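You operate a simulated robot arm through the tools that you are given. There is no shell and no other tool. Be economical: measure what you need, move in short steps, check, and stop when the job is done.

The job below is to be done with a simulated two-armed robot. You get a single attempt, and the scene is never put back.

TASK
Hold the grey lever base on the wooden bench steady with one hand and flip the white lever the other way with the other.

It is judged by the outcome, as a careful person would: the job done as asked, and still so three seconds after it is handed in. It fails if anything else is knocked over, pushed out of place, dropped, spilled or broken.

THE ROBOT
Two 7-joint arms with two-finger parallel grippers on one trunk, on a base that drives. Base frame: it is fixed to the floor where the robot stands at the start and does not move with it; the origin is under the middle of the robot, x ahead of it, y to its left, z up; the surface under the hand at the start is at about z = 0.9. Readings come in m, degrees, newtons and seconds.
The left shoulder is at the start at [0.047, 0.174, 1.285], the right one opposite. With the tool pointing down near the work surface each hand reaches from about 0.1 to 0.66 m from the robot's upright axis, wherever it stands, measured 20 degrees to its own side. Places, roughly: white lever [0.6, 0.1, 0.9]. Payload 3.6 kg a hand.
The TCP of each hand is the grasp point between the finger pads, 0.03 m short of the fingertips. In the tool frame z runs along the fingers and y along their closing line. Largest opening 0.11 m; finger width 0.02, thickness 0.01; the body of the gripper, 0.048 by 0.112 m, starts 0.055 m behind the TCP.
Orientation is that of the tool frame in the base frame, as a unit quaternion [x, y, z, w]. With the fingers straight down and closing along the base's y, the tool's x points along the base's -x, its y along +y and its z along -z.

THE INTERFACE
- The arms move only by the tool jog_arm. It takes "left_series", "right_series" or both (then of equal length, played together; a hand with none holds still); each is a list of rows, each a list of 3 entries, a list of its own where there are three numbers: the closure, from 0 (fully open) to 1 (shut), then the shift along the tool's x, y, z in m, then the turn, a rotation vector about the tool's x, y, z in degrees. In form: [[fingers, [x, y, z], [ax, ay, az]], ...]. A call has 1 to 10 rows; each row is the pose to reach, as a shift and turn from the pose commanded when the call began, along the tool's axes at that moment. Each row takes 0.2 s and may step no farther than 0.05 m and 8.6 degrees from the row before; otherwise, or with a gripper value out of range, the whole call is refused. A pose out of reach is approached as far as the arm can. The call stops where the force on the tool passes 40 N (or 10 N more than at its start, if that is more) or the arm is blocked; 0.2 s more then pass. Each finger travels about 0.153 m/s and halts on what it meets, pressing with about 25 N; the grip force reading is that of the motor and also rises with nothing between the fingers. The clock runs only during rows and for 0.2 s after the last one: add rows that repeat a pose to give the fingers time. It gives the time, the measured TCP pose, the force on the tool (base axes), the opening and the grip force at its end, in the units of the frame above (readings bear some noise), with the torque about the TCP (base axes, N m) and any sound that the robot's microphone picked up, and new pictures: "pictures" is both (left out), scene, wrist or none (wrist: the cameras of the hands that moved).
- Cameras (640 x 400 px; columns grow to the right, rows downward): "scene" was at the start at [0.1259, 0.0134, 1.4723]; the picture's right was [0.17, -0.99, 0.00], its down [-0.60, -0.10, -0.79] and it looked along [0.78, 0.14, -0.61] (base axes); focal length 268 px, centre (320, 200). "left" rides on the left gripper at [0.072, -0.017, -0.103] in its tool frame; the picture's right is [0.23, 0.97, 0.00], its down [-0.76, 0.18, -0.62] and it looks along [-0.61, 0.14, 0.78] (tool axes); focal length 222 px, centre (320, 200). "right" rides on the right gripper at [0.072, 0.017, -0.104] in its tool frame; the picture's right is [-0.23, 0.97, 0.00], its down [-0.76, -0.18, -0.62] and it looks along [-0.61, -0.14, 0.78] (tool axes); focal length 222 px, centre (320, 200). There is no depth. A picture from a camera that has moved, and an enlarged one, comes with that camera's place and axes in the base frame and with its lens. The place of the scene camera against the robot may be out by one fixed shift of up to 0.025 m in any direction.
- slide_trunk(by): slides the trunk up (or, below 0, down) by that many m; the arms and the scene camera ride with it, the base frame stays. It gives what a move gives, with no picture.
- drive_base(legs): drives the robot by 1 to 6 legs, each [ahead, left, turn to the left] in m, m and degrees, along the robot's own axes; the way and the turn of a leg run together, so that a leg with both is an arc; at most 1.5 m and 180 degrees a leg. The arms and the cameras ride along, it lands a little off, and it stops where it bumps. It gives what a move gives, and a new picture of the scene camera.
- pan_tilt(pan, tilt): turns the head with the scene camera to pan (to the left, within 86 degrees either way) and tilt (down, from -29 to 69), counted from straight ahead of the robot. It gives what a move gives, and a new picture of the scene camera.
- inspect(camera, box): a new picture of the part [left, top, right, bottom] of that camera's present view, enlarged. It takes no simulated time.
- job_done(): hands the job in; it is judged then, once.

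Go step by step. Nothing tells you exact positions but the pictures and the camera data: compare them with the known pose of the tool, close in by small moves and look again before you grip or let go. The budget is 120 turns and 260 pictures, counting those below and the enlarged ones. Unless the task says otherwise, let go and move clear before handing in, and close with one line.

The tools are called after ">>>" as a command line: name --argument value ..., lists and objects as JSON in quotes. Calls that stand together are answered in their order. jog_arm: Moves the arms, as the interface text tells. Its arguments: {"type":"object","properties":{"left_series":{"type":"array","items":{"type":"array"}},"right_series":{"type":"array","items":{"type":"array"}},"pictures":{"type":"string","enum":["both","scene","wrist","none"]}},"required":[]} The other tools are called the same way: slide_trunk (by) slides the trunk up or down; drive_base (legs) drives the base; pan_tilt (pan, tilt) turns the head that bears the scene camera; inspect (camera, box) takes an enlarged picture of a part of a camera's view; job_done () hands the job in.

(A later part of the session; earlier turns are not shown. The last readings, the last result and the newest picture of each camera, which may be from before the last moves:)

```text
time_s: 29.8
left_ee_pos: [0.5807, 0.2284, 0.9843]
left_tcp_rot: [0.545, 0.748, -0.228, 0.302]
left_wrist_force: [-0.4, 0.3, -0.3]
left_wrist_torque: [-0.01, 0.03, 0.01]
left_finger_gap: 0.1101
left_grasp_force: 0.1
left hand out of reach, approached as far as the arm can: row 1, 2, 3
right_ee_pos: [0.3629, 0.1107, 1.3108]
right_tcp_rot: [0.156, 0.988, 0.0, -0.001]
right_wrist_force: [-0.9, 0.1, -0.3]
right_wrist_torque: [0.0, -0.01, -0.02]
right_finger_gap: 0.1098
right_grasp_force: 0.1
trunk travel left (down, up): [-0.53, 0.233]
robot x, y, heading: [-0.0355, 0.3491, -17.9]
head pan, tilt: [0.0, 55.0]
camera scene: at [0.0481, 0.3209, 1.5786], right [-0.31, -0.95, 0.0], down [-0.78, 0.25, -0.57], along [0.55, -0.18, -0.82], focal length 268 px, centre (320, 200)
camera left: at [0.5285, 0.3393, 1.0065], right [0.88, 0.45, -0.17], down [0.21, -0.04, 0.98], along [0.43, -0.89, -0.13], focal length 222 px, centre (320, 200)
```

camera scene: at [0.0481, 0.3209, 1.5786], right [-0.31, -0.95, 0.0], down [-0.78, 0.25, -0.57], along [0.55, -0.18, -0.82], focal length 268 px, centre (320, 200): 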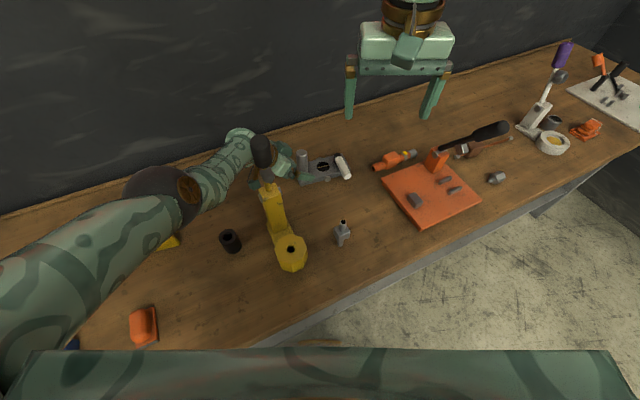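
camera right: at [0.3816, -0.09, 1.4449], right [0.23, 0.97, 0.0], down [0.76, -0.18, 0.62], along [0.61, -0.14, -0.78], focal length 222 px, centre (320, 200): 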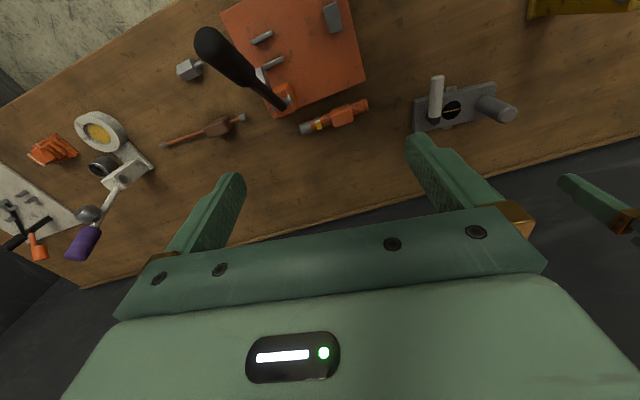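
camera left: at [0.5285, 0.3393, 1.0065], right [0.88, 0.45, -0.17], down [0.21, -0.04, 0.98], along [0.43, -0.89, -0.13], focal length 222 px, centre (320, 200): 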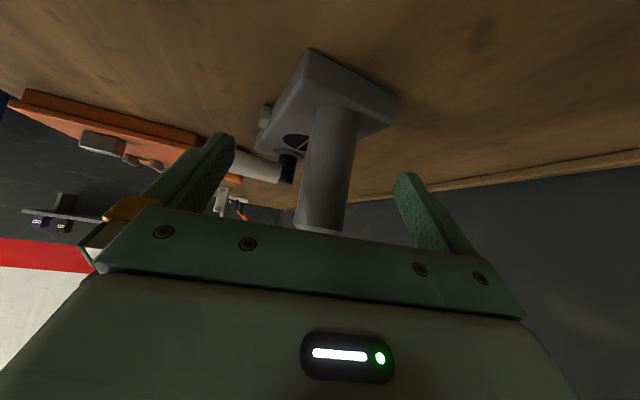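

Centred in height. A small base move brings the post fully between the pads.

>>> drive_base --legs '[[0.0245, -0.02, 0]]'

>>> inspect --camera "left" --box '[120, 20, 480, 245]'

>>> inspect --camera "scene" --box '[220, 100, 420, 225]'

```text
time_s: 30.6
left_ee_pos: [0.5981, 0.2034, 0.9842]
left_tcp_rot: [0.544, 0.748, -0.229, 0.303]
left_wrist_force: [-1.1, 0.4, 0.1]
left_wrist_torque: [-0.03, 0.01, 0.01]
left_finger_gap: 0.1098
left_grasp_force: 0.1
right_ee_pos: [0.3781, 0.0861, 1.3125]
right_tcp_rot: [0.155, 0.988, -0.001, 0.0]
right_wrist_force: [-0.5, 1.1, -0.7]
right_wrist_torque: [-0.03, -0.02, 0.0]
right_finger_gap: 0.1098
right_grasp_force: 0.1
trunk travel left (down, up): [-0.53, 0.233]
robot x, y, heading: [-0.014, 0.3246, -18.0]
head pan, tilt: [0.0, 55.0]
camera scene: at [0.0639, 0.2972, 1.5787], right [-0.31, -0.95, 0.0], down [-0.78, 0.25, -0.57], along [0.55, -0.18, -0.82], focal length 268 px, centre (320, 200)
```

scene: 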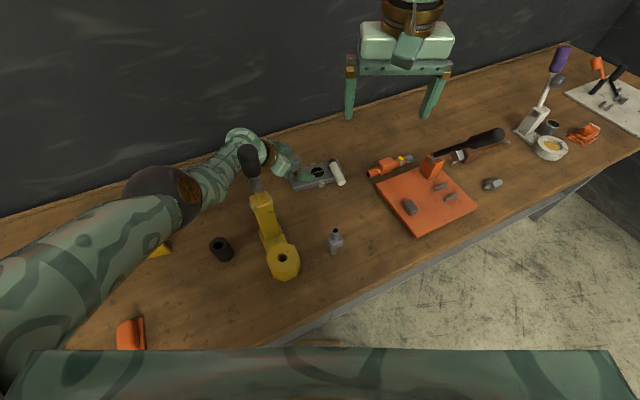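

```text
1.78 times, centred on (300, 132) of left
camera zoom: at [0.5449, 0.3152, 1.007], right [0.88, 0.45, -0.17], down [0.21, -0.04, 0.98], along [0.43, -0.89, -0.13], focal length 395 px, centre (356, 320)
```

zoom: 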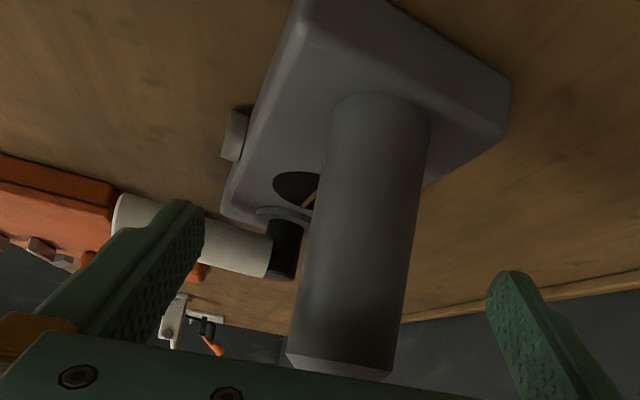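

```text
3.20 times, centred on (320, 162) of scene
camera zoom: at [0.0639, 0.2972, 1.5787], right [-0.31, -0.95, 0.0], down [-0.78, 0.25, -0.57], along [0.55, -0.18, -0.82], focal length 857 px, centre (320, 320)
```

zoom: 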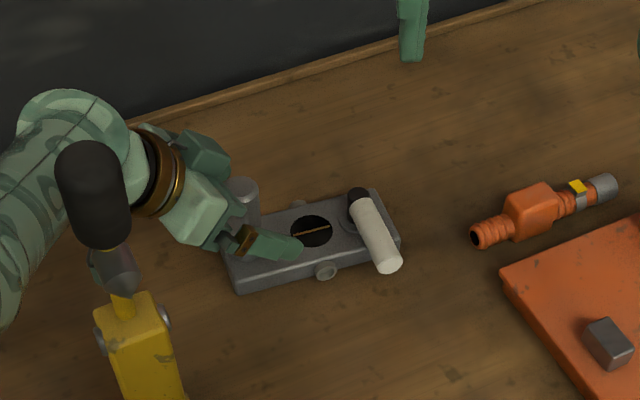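

The post sits between the pads. I close the left hand on it.

>>> jog_arm --left_series '[[0.3, [0, 0, 0], [0, 0, 0]], [0.5, [0, 0, 0], [0, 0, 0]], [0.7, [0, 0, 0], [0, 0, 0]], [1, [0, 0, 0], [0, 0, 0]], [1, [0, 0, 0], [0, 0, 0]]]'

>>> inspect --camera "scene" --box '[220, 100, 420, 225]'

>>> inspect --camera "right" --box '[260, 40, 560, 227]'

```text
time_s: 31.8
left_ee_pos: [0.5989, 0.2015, 0.984]
left_tcp_rot: [0.544, 0.749, -0.228, 0.303]
left_wrist_force: [2.6, -0.2, 3.5]
left_wrist_torque: [0.33, -0.49, -0.05]
left_finger_gap: 0.0334
left_grasp_force: 24.1
right_ee_pos: [0.3789, 0.086, 1.3105]
right_tcp_rot: [0.155, 0.988, 0.0, 0.0]
right_wrist_force: [-0.2, 0.7, 0.2]
right_wrist_torque: [-0.01, 0.0, 0.02]
right_finger_gap: 0.11
right_grasp_force: 0.1
trunk travel left (down, up): [-0.53, 0.233]
robot x, y, heading: [-0.0157, 0.321, -18.3]
head pan, tilt: [0.0, 55.0]
camera scene: at [0.0652, 0.295, 1.5786], right [-0.31, -0.95, 0.0], down [-0.78, 0.25, -0.57], along [0.55, -0.18, -0.82], focal length 268 px, centre (320, 200)
camera left: at [0.5462, 0.314, 1.0068], right [0.88, 0.45, -0.17], down [0.21, -0.04, 0.98], along [0.43, -0.89, -0.13], focal length 222 px, centre (320, 200)
```

scene: 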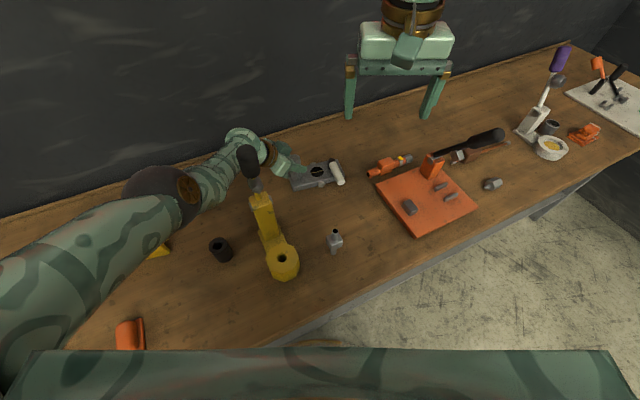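
left: 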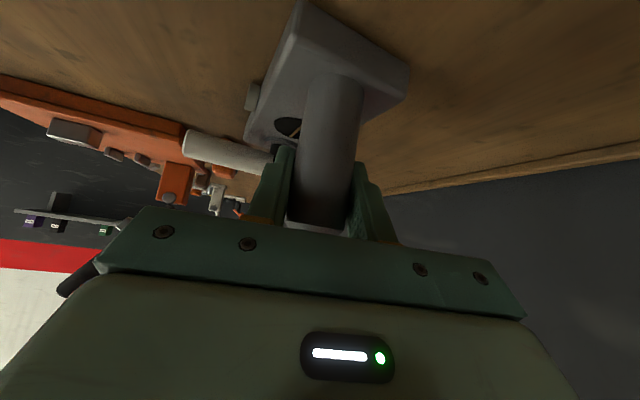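

```text
3.20 times, centred on (320, 162) of scene
camera zoom: at [0.0652, 0.295, 1.5786], right [-0.31, -0.95, 0.0], down [-0.78, 0.25, -0.57], along [0.55, -0.18, -0.82], focal length 857 px, centre (320, 320)
```

zoom: 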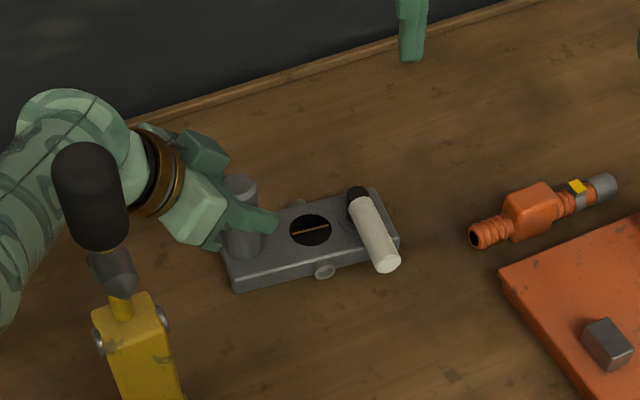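

```text
2.13 times, centred on (410, 134) of right
camera zoom: at [0.3159, 0.1217, 1.4148], right [0.52, 0.86, 0.0], down [0.67, -0.4, 0.62], along [0.53, -0.32, -0.78], focal length 474 px, centre (128, 342)
```

zoom: 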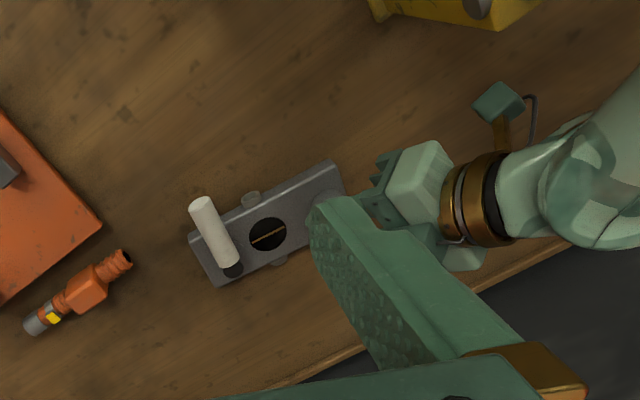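

The base is held firmly (24 N). Before touching the lever I want to know which way it pivots, so I take closer pictures.

>>> inspect --camera "left" --box '[170, 80, 310, 180]'

>>> inspect --camera "scene" --box '[300, 145, 364, 197]'

>>> inspect --camera "right" --box '[335, 120, 415, 180]'

```text
4.00 times, centred on (240, 130) of left
camera zoom: at [0.5462, 0.314, 1.0068], right [0.88, 0.45, -0.17], down [0.21, -0.04, 0.98], along [0.43, -0.89, -0.13], focal length 888 px, centre (640, 480)
```

zoom: 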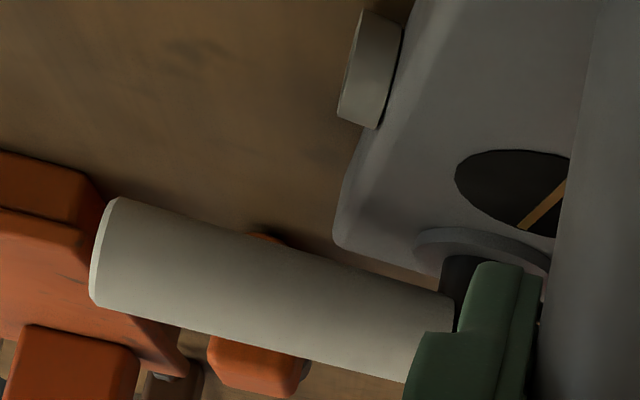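

```text
7.69 times, centred on (332, 171) of scene
camera zoom: at [0.0652, 0.295, 1.5786], right [-0.31, -0.95, 0.0], down [-0.78, 0.25, -0.57], along [0.55, -0.18, -0.82], focal length 2060 px, centre (228, 423)
```

zoom: 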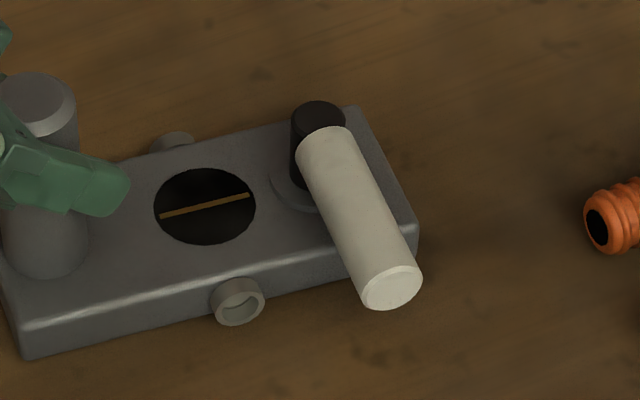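

```text
6.67 times, centred on (375, 150) of right
camera zoom: at [0.3159, 0.1217, 1.4148], right [0.52, 0.86, 0.0], down [0.67, -0.4, 0.62], along [0.53, -0.32, -0.78], focal length 1481 px, centre (-47, 533)
```

zoom: 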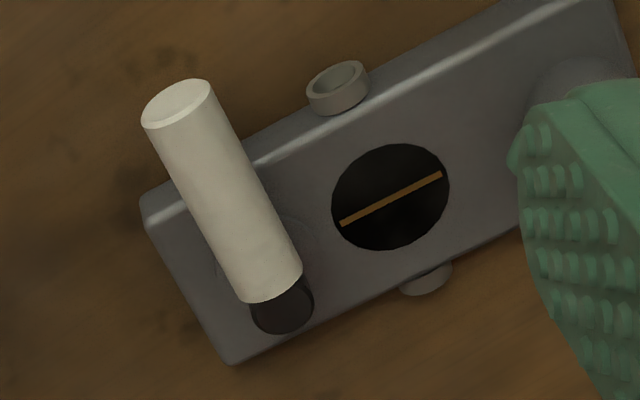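

The black pin stands upright with a round collar at its foot, so the lever looks like a crank that turns about a vertical axis, now pointing toward the robot. I tilt the right hand forward for reach and bring it up behind the lever end with the fingers part open, to straddle it.

>>> jog_arm --right_series '[[0.1, [-0.012, 0.004, 0.016], [0, -6.5, 0]], [0.2, [-0.024, 0.009, 0.032], [0, -13, 0]], [0.3, [-0.036, 0.013, 0.048], [0, -19.5, 0]], [0.36, [-0.048, 0.018, 0.064], [0, -26, 0]], [0.36, [-0.06, 0.022, 0.08], [0, -32.5, 0]], [0.36, [-0.072, 0.027, 0.096], [0, -39, 0]], [0.36, [-0.085, 0.032, 0.11], [0, -45, 0]], [0.36, [-0.085, 0.032, 0.11], [0, -45, 0]]]'

```text
time_s: 33.6
left_ee_pos: [0.598, 0.2007, 0.9845]
left_tcp_rot: [0.545, 0.748, -0.229, 0.302]
left_wrist_force: [3.2, -0.3, 5.9]
left_wrist_torque: [-0.08, -0.59, 0.0]
left_finger_gap: 0.0336
left_grasp_force: 25.4
right_ee_pos: [0.4715, 0.0886, 1.2002]
right_tcp_rot: [0.144, 0.913, -0.06, 0.378]
right_wrist_force: [-0.4, -0.5, 0.2]
right_wrist_torque: [-0.03, -0.03, -0.01]
right_finger_gap: 0.0705
right_grasp_force: 0.1
trunk travel left (down, up): [-0.53, 0.233]
robot x, y, heading: [-0.0165, 0.3252, -17.9]
head pan, tilt: [0.0, 55.0]
camera scene: at [0.0648, 0.2952, 1.5786], right [-0.31, -0.95, 0.0], down [-0.78, 0.25, -0.57], along [0.55, -0.18, -0.82], focal length 268 px, centre (320, 200)
camera right: at [0.3578, 0.1421, 1.2224], right [0.45, 0.88, 0.16], down [0.04, -0.2, 0.98], along [0.89, -0.44, -0.12], focal length 222 px, centre (320, 200)
```

scene: 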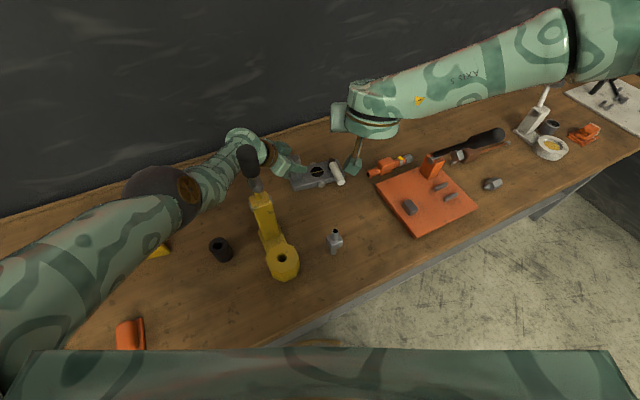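
right: 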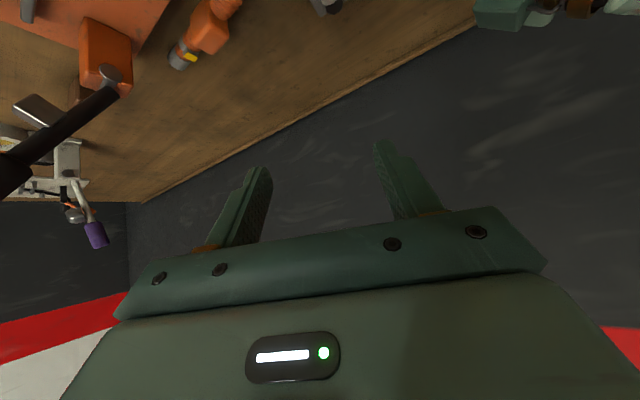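

The right hand is tilted and clear. Next I lower it to a waypoint just short of the lever end.

>>> jog_arm --right_series '[[0.36, [0.034, -0.001, 0.026], [0, 0, 0]], [0.36, [0.068, -0.003, 0.052], [0, 0, 0]], [0.36, [0.102, -0.004, 0.079], [0, 0, 0]], [0.36, [0.135, 0.005, 0.105], [0, 0, 0]], [0.36, [0.135, 0.01, 0.12], [0, 0, 0]], [0.36, [0.135, 0.01, 0.12], [0, 0, 0]]]'

>>> inspect --camera "scene" --box '[260, 100, 420, 200]'

```text
time_s: 35.0
left_ee_pos: [0.5976, 0.2008, 0.9845]
left_tcp_rot: [0.545, 0.749, -0.228, 0.301]
left_wrist_force: [0.1, -0.3, 6.4]
left_wrist_torque: [0.2, -0.35, -0.03]
left_finger_gap: 0.0336
left_grasp_force: 25.3
right_ee_pos: [0.4627, 0.1021, 1.021]
right_tcp_rot: [0.143, 0.913, -0.06, 0.377]
right_wrist_force: [-1.0, -0.5, -0.5]
right_wrist_torque: [0.0, 0.0, -0.03]
right_finger_gap: 0.0703
right_grasp_force: 0.1
right hand out of reach, approached as far as the arm can: row 4
trunk travel left (down, up): [-0.53, 0.233]
robot x, y, heading: [-0.0135, 0.3218, -17.8]
head pan, tilt: [0.0, 55.0]
camera scene: at [0.0644, 0.2952, 1.5786], right [-0.31, -0.95, 0.0], down [-0.78, 0.25, -0.57], along [0.55, -0.18, -0.82], focal length 268 px, centre (320, 200)
camera right: at [0.3492, 0.1552, 1.0432], right [0.45, 0.88, 0.16], down [0.04, -0.2, 0.98], along [0.89, -0.44, -0.13], focal length 222 px, centre (320, 200)
```

scene: 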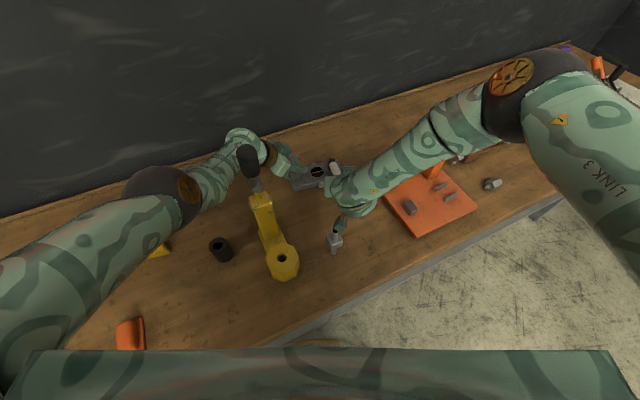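
right: 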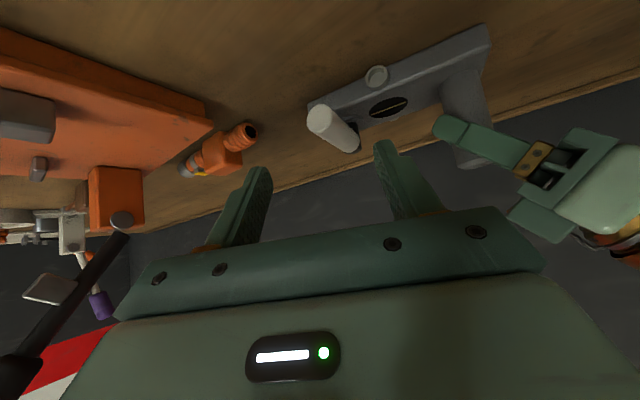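

```text
4.00 times, centred on (340, 150) of scene
camera zoom: at [0.0644, 0.2952, 1.5786], right [-0.31, -0.95, 0.0], down [-0.78, 0.25, -0.57], along [0.55, -0.18, -0.82], focal length 1071 px, centre (240, 400)
```

zoom: 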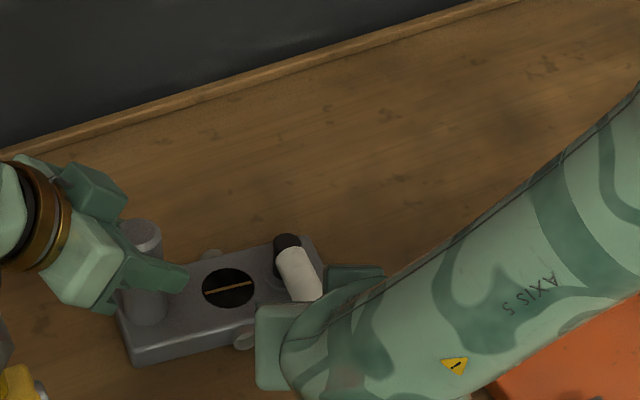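

The lever end lies right between the open fingers, ahead of them. I move in so that they straddle it.

>>> jog_arm --right_series '[[0.36, [0, 0.002, 0.03], [0, 0, 0]], [0.36, [0, 0.004, 0.06], [0, 0, 0]], [0.36, [0, 0.005, 0.09], [0, 0, 0]], [0.36, [0, 0.005, 0.09], [0, 0, 0]]]'

>>> inspect --camera "right" --box '[180, 40, 500, 240]'

```text
time_s: 36.0
left_ee_pos: [0.598, 0.2016, 0.9843]
left_tcp_rot: [0.545, 0.748, -0.228, 0.303]
left_wrist_force: [-1.3, 0.6, 5.0]
left_wrist_torque: [0.26, -0.26, -0.06]
left_finger_gap: 0.0333
left_grasp_force: 24.7
right_ee_pos: [0.5258, 0.0858, 0.9561]
right_tcp_rot: [0.142, 0.913, -0.059, 0.379]
right_wrist_force: [0.4, -1.3, 0.4]
right_wrist_torque: [-0.01, -0.01, -0.01]
right_finger_gap: 0.0704
right_grasp_force: 0.0
trunk travel left (down, up): [-0.53, 0.233]
robot x, y, heading: [-0.0153, 0.3249, -18.0]
head pan, tilt: [0.0, 55.0]
camera scene: at [0.0644, 0.2953, 1.5786], right [-0.31, -0.95, 0.0], down [-0.78, 0.25, -0.57], along [0.55, -0.18, -0.82], focal length 268 px, centre (320, 200)
camera right: at [0.4116, 0.1389, 0.9789], right [0.45, 0.88, 0.16], down [0.04, -0.2, 0.98], along [0.89, -0.44, -0.12], focal length 222 px, centre (320, 200)
```

scene: 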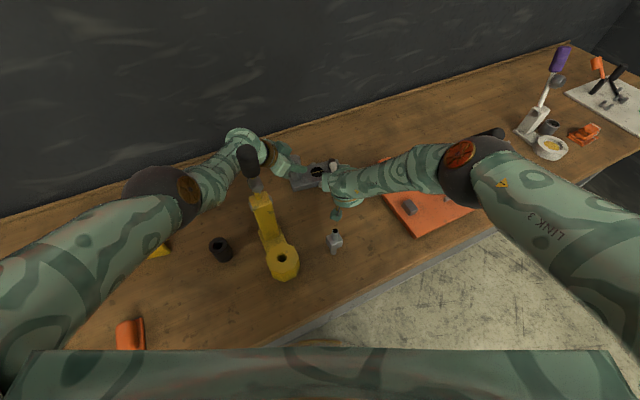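
right: 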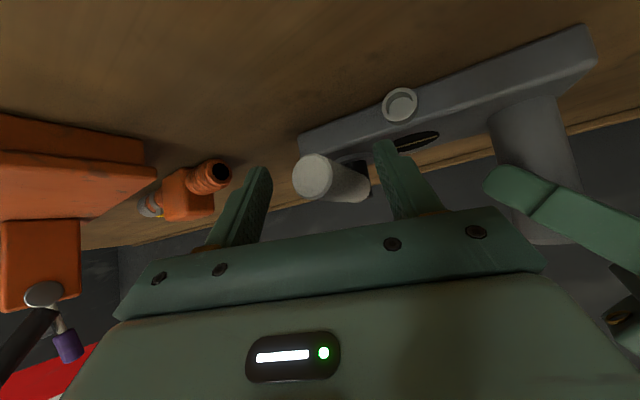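

```text
2.00 times, centred on (340, 140) of right
camera zoom: at [0.4116, 0.1389, 0.9789], right [0.45, 0.88, 0.16], down [0.04, -0.2, 0.98], along [0.89, -0.44, -0.12], focal length 444 px, centre (280, 320)
```

zoom: 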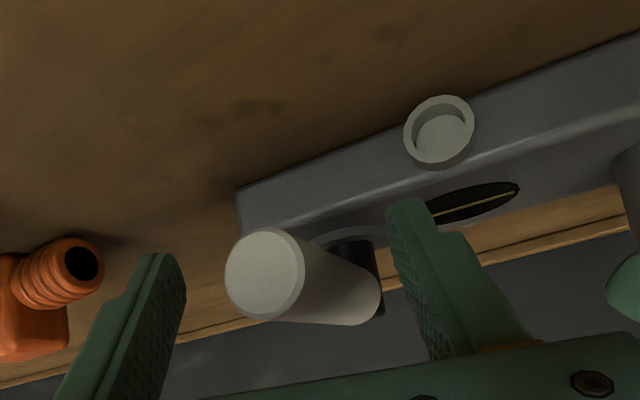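

The fingers straddle the lever. I test it with a gentle push to the right, away from the post.

>>> jog_arm --right_series '[[0.36, [0, -0.012, 0], [0, 0, 0]], [0.36, [0, -0.022, 0], [0, 0, 0]], [0.36, [0, -0.03, 0], [0, 0, 0]], [0.36, [0, -0.03, 0], [0, 0, 0]]]' --pictures "wrist"

>>> inspect --camera "right" --box '[180, 40, 500, 240]'

```text
time_s: 37.0
left_ee_pos: [0.5979, 0.2009, 0.9834]
left_tcp_rot: [0.544, 0.748, -0.229, 0.303]
left_wrist_force: [0.3, -1.3, 4.9]
left_wrist_torque: [0.12, -0.14, 0.22]
left_finger_gap: 0.0335
left_grasp_force: 25.0
right_ee_pos: [0.5146, 0.0597, 0.9575]
right_tcp_rot: [0.142, 0.913, -0.059, 0.377]
right_wrist_force: [0.3, 3.1, -1.7]
right_wrist_torque: [0.01, 0.05, 0.14]
right_finger_gap: 0.0723
right_grasp_force: 1.8
trunk travel left (down, up): [-0.53, 0.233]
robot x, y, heading: [-0.0177, 0.3284, -17.7]
head pan, tilt: [0.0, 55.0]
camera right: at [0.402, 0.1122, 0.9793], right [0.45, 0.88, 0.16], down [0.04, -0.2, 0.98], along [0.89, -0.44, -0.12], focal length 222 px, centre (320, 200)
```

right: 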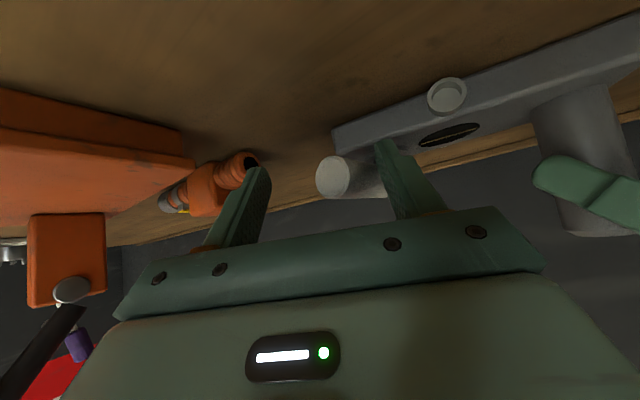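

```text
2.00 times, centred on (340, 140) of right
camera zoom: at [0.402, 0.1122, 0.9793], right [0.45, 0.88, 0.16], down [0.04, -0.2, 0.98], along [0.89, -0.44, -0.12], focal length 444 px, centre (280, 320)
```

zoom: 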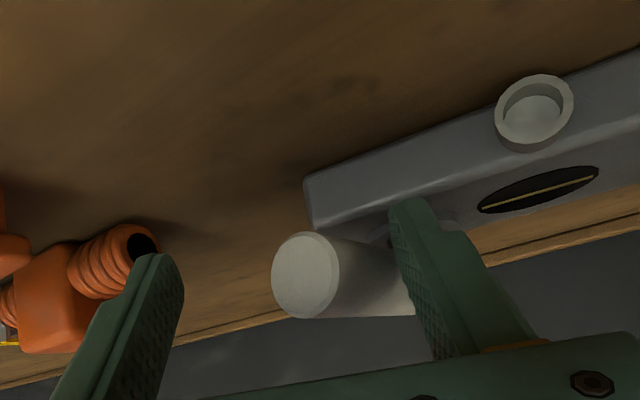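

The lever gave way to the right at only about 3 N, so it turns that way. The right finger would come close to the orange tool, so I back off, close the fingers and push from the post side with the closed fingertips.

>>> jog_arm --right_series '[[0.36, [0, 0.03, 0], [0, 0, 0]], [0.36, [0, 0.03, -0.03], [0, 0, 0]], [0.36, [0, 0.035, -0.06], [0, 0, 0]], [0.7, [0, 0.048, -0.06], [0, 0, 0]], [1, [0, 0.06, -0.06], [0, 0, 0]], [1, [0, 0.06, -0.06], [0, 0, 0]], [1, [0, 0.06, -0.06], [0, 0, 0]], [1, [0, 0.06, -0.06], [0, 0, 0]]]' --pictures "both"

>>> inspect --camera "left" --box '[140, 50, 400, 212]'

```text
time_s: 38.8
left_ee_pos: [0.5977, 0.2006, 0.984]
left_tcp_rot: [0.545, 0.748, -0.228, 0.302]
left_wrist_force: [-1.2, -0.7, 5.7]
left_wrist_torque: [0.27, -0.34, -0.02]
left_finger_gap: 0.0336
left_grasp_force: 25.1
right_ee_pos: [0.4928, 0.1275, 1.0001]
right_tcp_rot: [0.144, 0.913, -0.06, 0.378]
right_wrist_force: [-0.7, -0.8, -0.3]
right_wrist_torque: [-0.02, -0.01, 0.0]
right_finger_gap: 0.0
right_grasp_force: 24.6
trunk travel left (down, up): [-0.53, 0.233]
robot x, y, heading: [-0.0154, 0.3273, -17.9]
head pan, tilt: [0.0, 55.0]
camera scene: at [0.0645, 0.2951, 1.5786], right [-0.31, -0.95, 0.0], down [-0.78, 0.25, -0.57], along [0.55, -0.18, -0.82], focal length 268 px, centre (320, 200)
camera right: at [0.3799, 0.1814, 1.0215], right [0.45, 0.88, 0.16], down [0.04, -0.2, 0.98], along [0.89, -0.44, -0.12], focal length 222 px, centre (320, 200)
```

scene: 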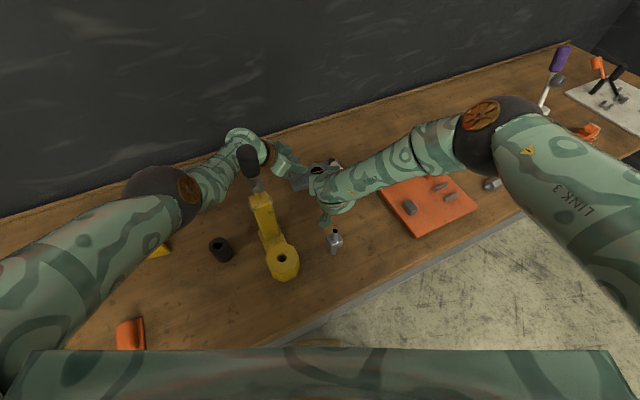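
right: 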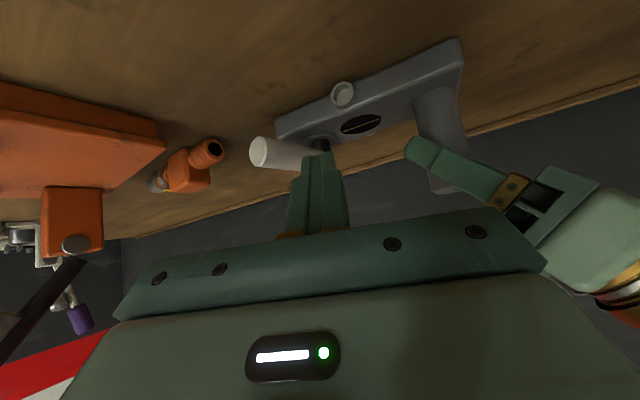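

```text
2.46 times, centred on (270, 131) of left
camera zoom: at [0.5453, 0.314, 1.0068], right [0.88, 0.45, -0.17], down [0.21, -0.04, 0.98], along [0.43, -0.89, -0.13], focal length 547 px, centre (443, 370)
```

zoom: 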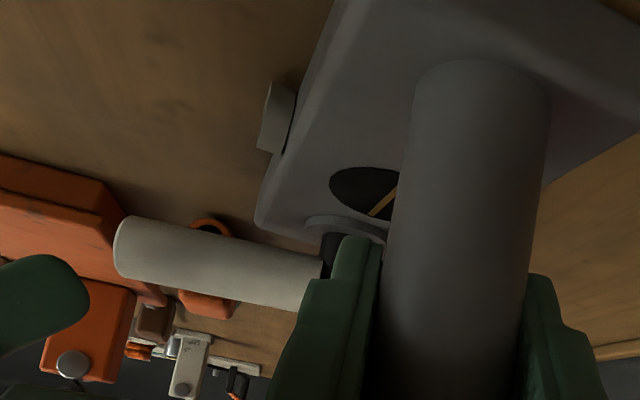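

The lever stays at its new angle and the base hasn't moved. I now push along an arc around the pin until the lever points right.

>>> jog_arm --right_series '[[1, [0, 0, 0.03], [0, 0, 0]], [1, [0, 0, 0.06], [0, 0, 0]], [1, [-0.011, -0.013, 0.072], [0, 0, 0]], [1, [-0.0146, -0.032, 0.0754], [0, 0, 0]], [1, [-0.022, -0.048, 0.083], [0, 0, 0]], [1, [-0.034, -0.06, 0.0947], [0, 0, 0]], [1, [-0.044, -0.064, 0.1046], [0, 0, 0]], [1, [-0.044, -0.064, 0.1046], [0, 0, 0]]]'

>>> inspect --camera "left" --box '[140, 50, 400, 212]'

>>> inspect --camera "scene" --box '[260, 110, 420, 210]'

```text
time_s: 40.6
left_ee_pos: [0.5988, 0.2012, 0.9841]
left_tcp_rot: [0.545, 0.748, -0.229, 0.303]
left_wrist_force: [2.3, -0.1, 5.1]
left_wrist_torque: [-0.07, -0.35, 0.11]
left_finger_gap: 0.033
left_grasp_force: 25.1
right_ee_pos: [0.5683, 0.0389, 0.9565]
right_tcp_rot: [0.143, 0.913, -0.059, 0.377]
right_wrist_force: [-0.4, -0.4, -2.3]
right_wrist_torque: [0.01, 0.06, 0.0]
right_finger_gap: 0.0
right_grasp_force: 24.8
right hand out of reach, approached as far as the arm can: row 7, 8
trunk travel left (down, up): [-0.53, 0.233]
robot x, y, heading: [-0.0203, 0.3279, -17.9]
head pan, tilt: [0.0, 55.0]
camera scene: at [0.0649, 0.295, 1.5786], right [-0.31, -0.95, 0.0], down [-0.78, 0.25, -0.57], along [0.55, -0.18, -0.82], focal length 268 px, centre (320, 200)
camera right: at [0.4551, 0.0919, 0.9781], right [0.45, 0.88, 0.16], down [0.04, -0.2, 0.98], along [0.89, -0.44, -0.12], focal length 222 px, centre (320, 200)
```

scene: 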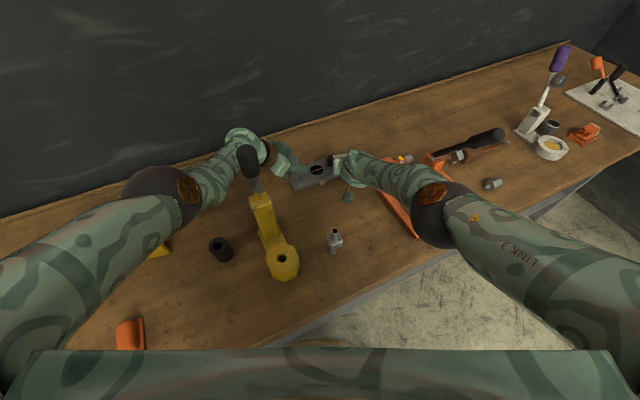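
right: 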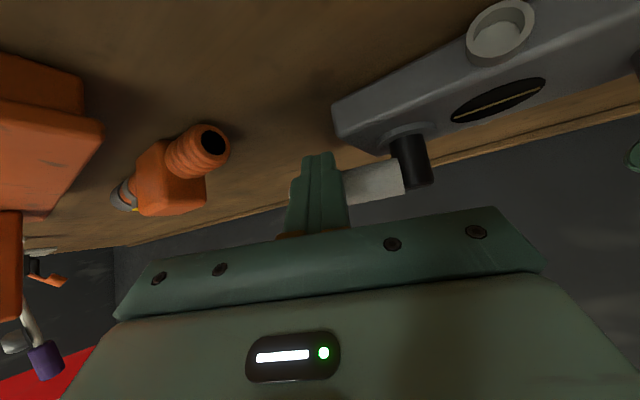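

```text
2.46 times, centred on (270, 131) of left
camera zoom: at [0.5458, 0.3142, 1.0066], right [0.88, 0.45, -0.17], down [0.21, -0.04, 0.98], along [0.43, -0.89, -0.13], focal length 547 px, centre (443, 370)
```

zoom: 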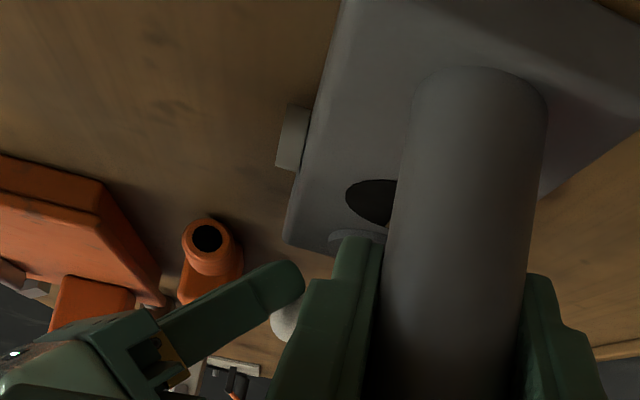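

```text
4.00 times, centred on (340, 160) of scene
camera zoom: at [0.0649, 0.295, 1.5786], right [-0.31, -0.95, 0.0], down [-0.78, 0.25, -0.57], along [0.55, -0.18, -0.82], focal length 1071 px, centre (240, 360)
```

zoom: 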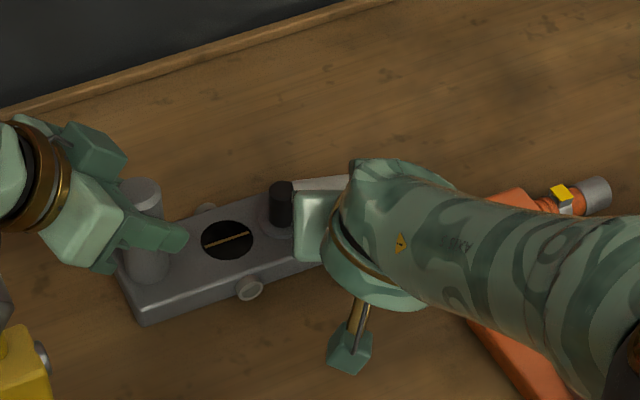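

The lever has turned about 90° and now points right, with almost no resistance and no stop felt. I keep pushing forward, closer to the pin, to see whether it turns on.

>>> jog_arm --right_series '[[1, [-0.002, 0.014, -0.017], [0, 0, 0]], [1, [-0.0096, 0.0126, -0.0094], [0, 0, 0]], [1, [-0.017, 0.013, -0.002], [0, 0, 0]], [1, [-0.0236, 0.016, 0.0046], [0, 0, 0]], [1, [-0.0236, 0.016, 0.0046], [0, 0, 0]]]'

>>> inspect --camera "scene" --box '[260, 110, 420, 210]'

```text
time_s: 41.8
left_ee_pos: [0.5975, 0.2012, 0.983]
left_tcp_rot: [0.545, 0.749, -0.227, 0.301]
left_wrist_force: [1.9, 1.3, 3.8]
left_wrist_torque: [0.62, -0.26, 0.04]
left_finger_gap: 0.0334
left_grasp_force: 25.3
right_ee_pos: [0.5791, 0.0494, 0.9789]
right_tcp_rot: [0.143, 0.913, -0.06, 0.378]
right_wrist_force: [0.0, 0.2, 0.3]
right_wrist_torque: [-0.01, -0.01, -0.01]
right_finger_gap: 0.0002
right_grasp_force: 25.0
right hand out of reach, approached as far as the arm can: row 3, 4, 5
trunk travel left (down, up): [-0.53, 0.233]
robot x, y, heading: [-0.0217, 0.3255, -17.9]
head pan, tilt: [0.0, 55.0]
camera scene: at [0.0649, 0.2944, 1.5786], right [-0.31, -0.95, 0.0], down [-0.78, 0.25, -0.57], along [0.55, -0.18, -0.82], focal length 268 px, centre (320, 200)
camera right: at [0.467, 0.1034, 1.0015], right [0.45, 0.88, 0.16], down [0.04, -0.2, 0.98], along [0.89, -0.44, -0.12], focal length 222 px, centre (320, 200)
```

scene: 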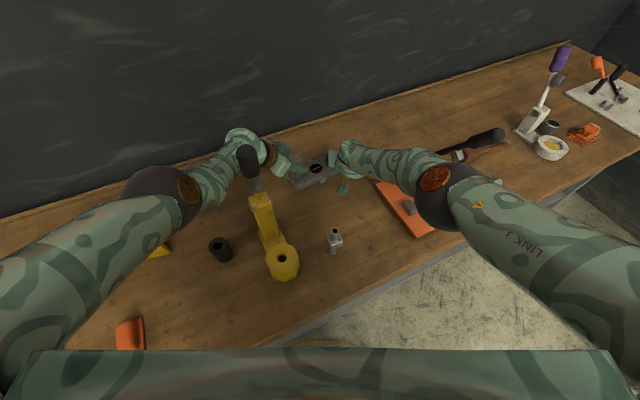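
right: 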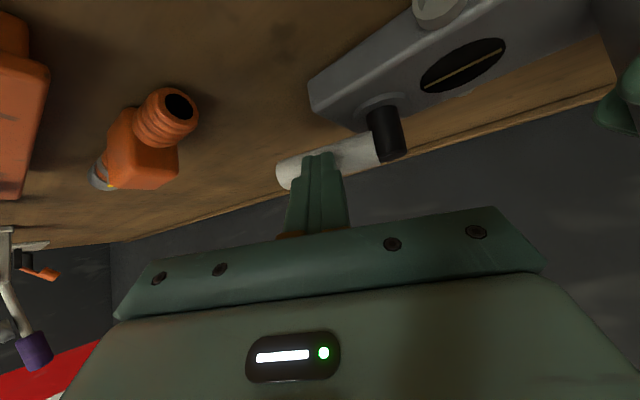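

```text
4.00 times, centred on (340, 160) of scene
camera zoom: at [0.0649, 0.2944, 1.5786], right [-0.31, -0.95, 0.0], down [-0.78, 0.25, -0.57], along [0.55, -0.18, -0.82], focal length 1071 px, centre (240, 360)
```

zoom: 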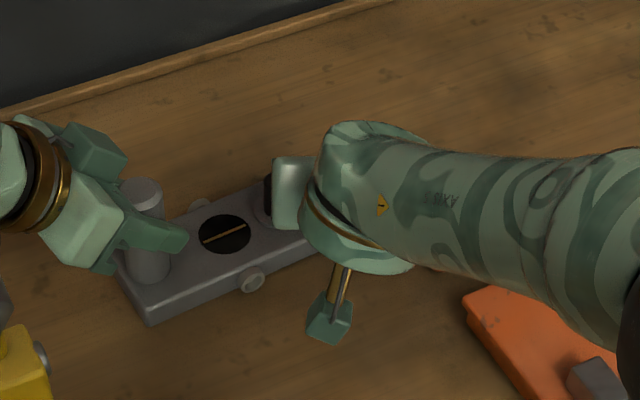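

The lever is at about 95°, and the right arm is at the edge of its reach. I tilt the hand a bit flatter to gain reach and set the fingertips behind the lever near the pin.

>>> jog_arm --right_series '[[1, [0.008, 0.001, -0.015], [0, -5, 0]], [1, [0.0294, 0.002, -0.0014], [0, -10, 0]], [1, [0.0294, 0.002, -0.0014], [0, -10, 0]]]' --pictures "wrist"

>>> inspect --camera "right" --box '[220, 60, 460, 210]'

```text
time_s: 42.6
left_ee_pos: [0.5984, 0.2002, 0.9837]
left_tcp_rot: [0.545, 0.748, -0.229, 0.302]
left_wrist_force: [0.0, 0.3, 1.2]
left_wrist_torque: [0.5, -0.22, 0.01]
left_finger_gap: 0.0329
left_grasp_force: 24.9
right_ee_pos: [0.5607, 0.0594, 0.9603]
right_tcp_rot: [0.137, 0.876, -0.071, 0.456]
right_wrist_force: [0.6, 0.1, 0.0]
right_wrist_torque: [0.0, -0.01, -0.03]
right_finger_gap: 0.0
right_grasp_force: 25.4
trunk travel left (down, up): [-0.53, 0.233]
robot x, y, heading: [-0.0191, 0.3282, -18.0]
head pan, tilt: [0.0, 55.0]
camera right: at [0.4457, 0.1128, 0.9609], right [0.42, 0.89, 0.19], down [-0.12, -0.15, 0.98], along [0.9, -0.44, 0.05], focal length 222 px, centre (320, 200)
```

right: 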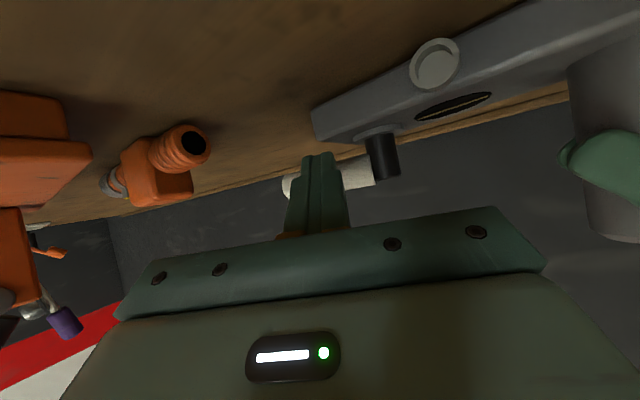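

```text
2.67 times, centred on (340, 135) of right
camera zoom: at [0.4457, 0.1128, 0.9609], right [0.42, 0.89, 0.19], down [-0.12, -0.15, 0.98], along [0.9, -0.44, 0.05], focal length 592 px, centre (267, 373)
```

zoom: 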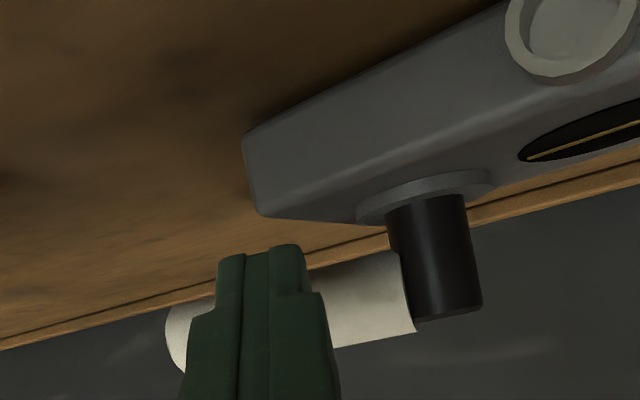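

The commands track now, and the fingertips are behind the lever near the pin. I continue the arc.

>>> jog_arm --right_series '[[1, [-0.006, -0.003, 0.009], [0, 0, 0]], [1, [-0.012, -0.002, 0.017], [0, 0, 0]], [1, [-0.018, 0.002, 0.0255], [0, 0, 0]], [1, [-0.018, 0.002, 0.0255], [0, 0, 0]]]' --pictures "wrist"

>>> inspect --camera "right" --box '[220, 60, 460, 210]'

```text
time_s: 43.6
left_ee_pos: [0.5976, 0.2011, 0.9838]
left_tcp_rot: [0.545, 0.748, -0.229, 0.302]
left_wrist_force: [1.4, -1.1, 0.4]
left_wrist_torque: [0.32, -0.18, -0.01]
left_finger_gap: 0.0329
left_grasp_force: 25.2
right_ee_pos: [0.5837, 0.0544, 0.9721]
right_tcp_rot: [0.138, 0.876, -0.072, 0.456]
right_wrist_force: [-0.3, 0.2, 1.4]
right_wrist_torque: [0.0, 0.03, 0.0]
right_finger_gap: 0.0
right_grasp_force: 25.0
right hand out of reach, approached as far as the arm can: row 2, 3, 4
trunk travel left (down, up): [-0.53, 0.233]
robot x, y, heading: [-0.0159, 0.3244, -18.0]
head pan, tilt: [0.0, 55.0]
camera right: at [0.4681, 0.1077, 0.9727], right [0.42, 0.89, 0.19], down [-0.12, -0.15, 0.98], along [0.9, -0.44, 0.05], focal length 222 px, centre (320, 200)
```

right: 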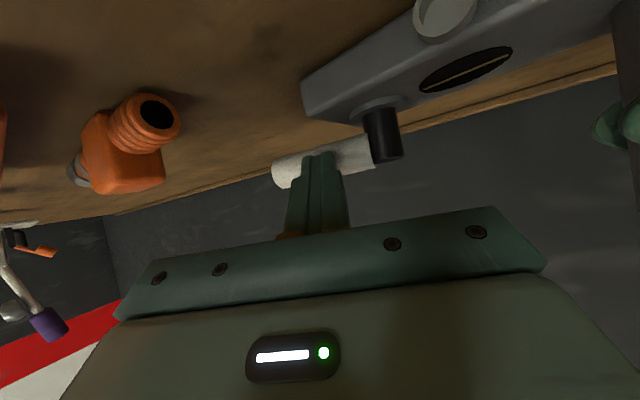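

```text
2.67 times, centred on (340, 135) of right
camera zoom: at [0.4681, 0.1077, 0.9727], right [0.42, 0.89, 0.19], down [-0.12, -0.15, 0.98], along [0.9, -0.44, 0.05], focal length 592 px, centre (267, 373)
```

zoom: 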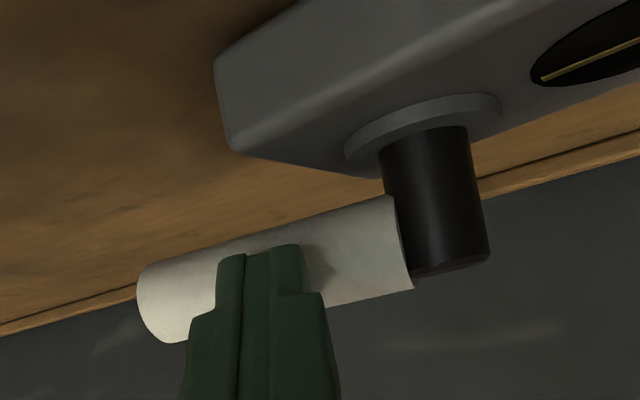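

The right arm has run out of reach at this trunk height, so the trunk must come down. I back the right hand off, open the left hand and lift it straight up off the post, then lower the trunk by the same amount so it comes back around the post.

>>> jog_arm --left_series '[[0.6, [0, 0, 0], [0, 0, 0]], [0.3, [0, 0, 0], [0, 0, 0]], [0, [0, 0, 0], [0, 0, 0]], [0, [0, 0, 0], [0, 0, 0]], [0, [-0.021, 0, -0.021], [0, 0, 0]], [0, [-0.042, 0, -0.042], [0, 0, 0]], [0, [-0.063, 0, -0.063], [0, 0, 0]], [0, [-0.084, 0, -0.085], [0, 0, 0]], [0, [-0.084, 0, -0.085], [0, 0, 0]]]' --right_series '[[1, [0, 0, -0.03], [0, 0, 0]], [1, [-0.01, 0.003, -0.05], [0, 0, 0]], [1, [-0.02, 0.006, -0.07], [0, 0, 0]], [1, [-0.035, 0.01, -0.09], [0, 0, 0]], [1, [-0.05, 0.01, -0.11], [0, 0, 0]], [1, [-0.07, 0.01, -0.13], [0, 0, 0]], [1, [-0.09, 0.01, -0.14], [0, 0, 0]], [1, [-0.1, 0.01, -0.14], [0, 0, 0]], [1, [-0.1, 0.01, -0.14], [0, 0, 0]]]' --pictures "both"

>>> inspect --camera "scene" --box '[260, 110, 420, 210]'

```text
time_s: 45.6
left_ee_pos: [0.6411, 0.1854, 1.0887]
left_tcp_rot: [0.545, 0.748, -0.229, 0.302]
left_wrist_force: [0.4, -0.5, -1.5]
left_wrist_torque: [0.01, 0.01, 0.02]
left_finger_gap: 0.1101
left_grasp_force: 0.1
left hand out of reach, approached as far as the arm can: row 5, 6, 7, 8, 9
right_ee_pos: [0.53, 0.0797, 1.1337]
right_tcp_rot: [0.138, 0.876, -0.072, 0.456]
right_wrist_force: [-0.6, 0.2, -0.5]
right_wrist_torque: [0.01, 0.03, -0.03]
right_finger_gap: 0.0001
right_grasp_force: 25.6
right hand out of reach, approached as far as the arm can: row 1, 2, 3, 4, 5
trunk travel left (down, up): [-0.53, 0.233]
robot x, y, heading: [-0.0173, 0.3247, -17.9]
head pan, tilt: [0.0, 55.0]
camera scene: at [0.0653, 0.2953, 1.5785], right [-0.31, -0.95, 0.0], down [-0.78, 0.25, -0.57], along [0.55, -0.18, -0.82], focal length 268 px, centre (320, 200)
camera right: at [0.4152, 0.1336, 1.1336], right [0.42, 0.89, 0.19], down [-0.12, -0.15, 0.98], along [0.9, -0.44, 0.05], focal length 222 px, centre (320, 200)
camera left: at [0.5879, 0.298, 1.1115], right [0.88, 0.45, -0.17], down [0.21, -0.04, 0.98], along [0.43, -0.89, -0.13], focal length 222 px, centre (320, 200)
```

scene: 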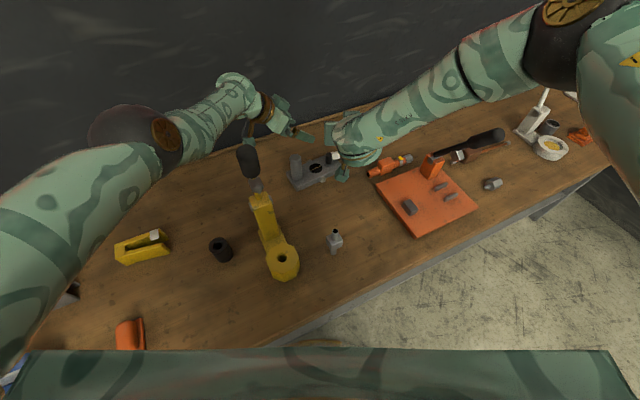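
right: 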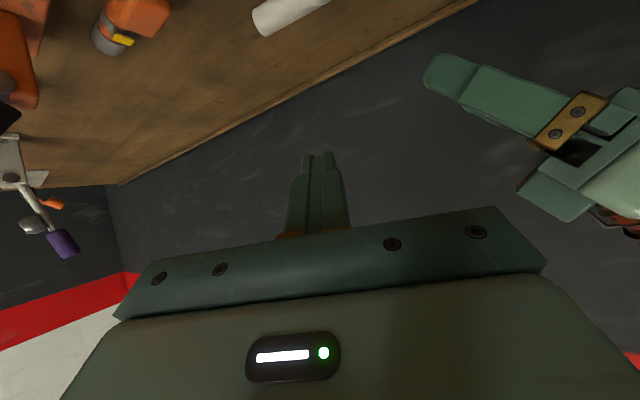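
left: 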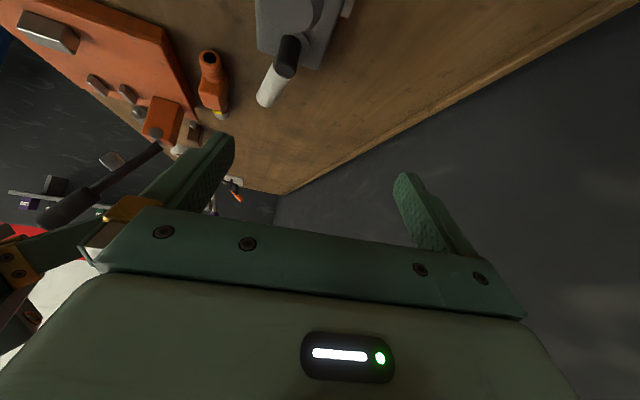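

```text
4.00 times, centred on (340, 160) of scene
camera zoom: at [0.0653, 0.2953, 1.5785], right [-0.31, -0.95, 0.0], down [-0.78, 0.25, -0.57], along [0.55, -0.18, -0.82], focal length 1071 px, centre (240, 360)
```

zoom: 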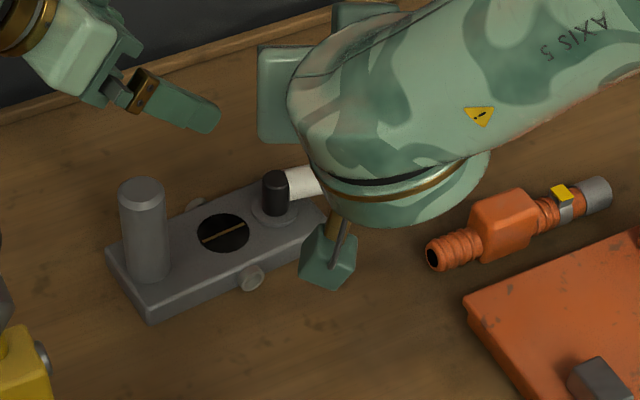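

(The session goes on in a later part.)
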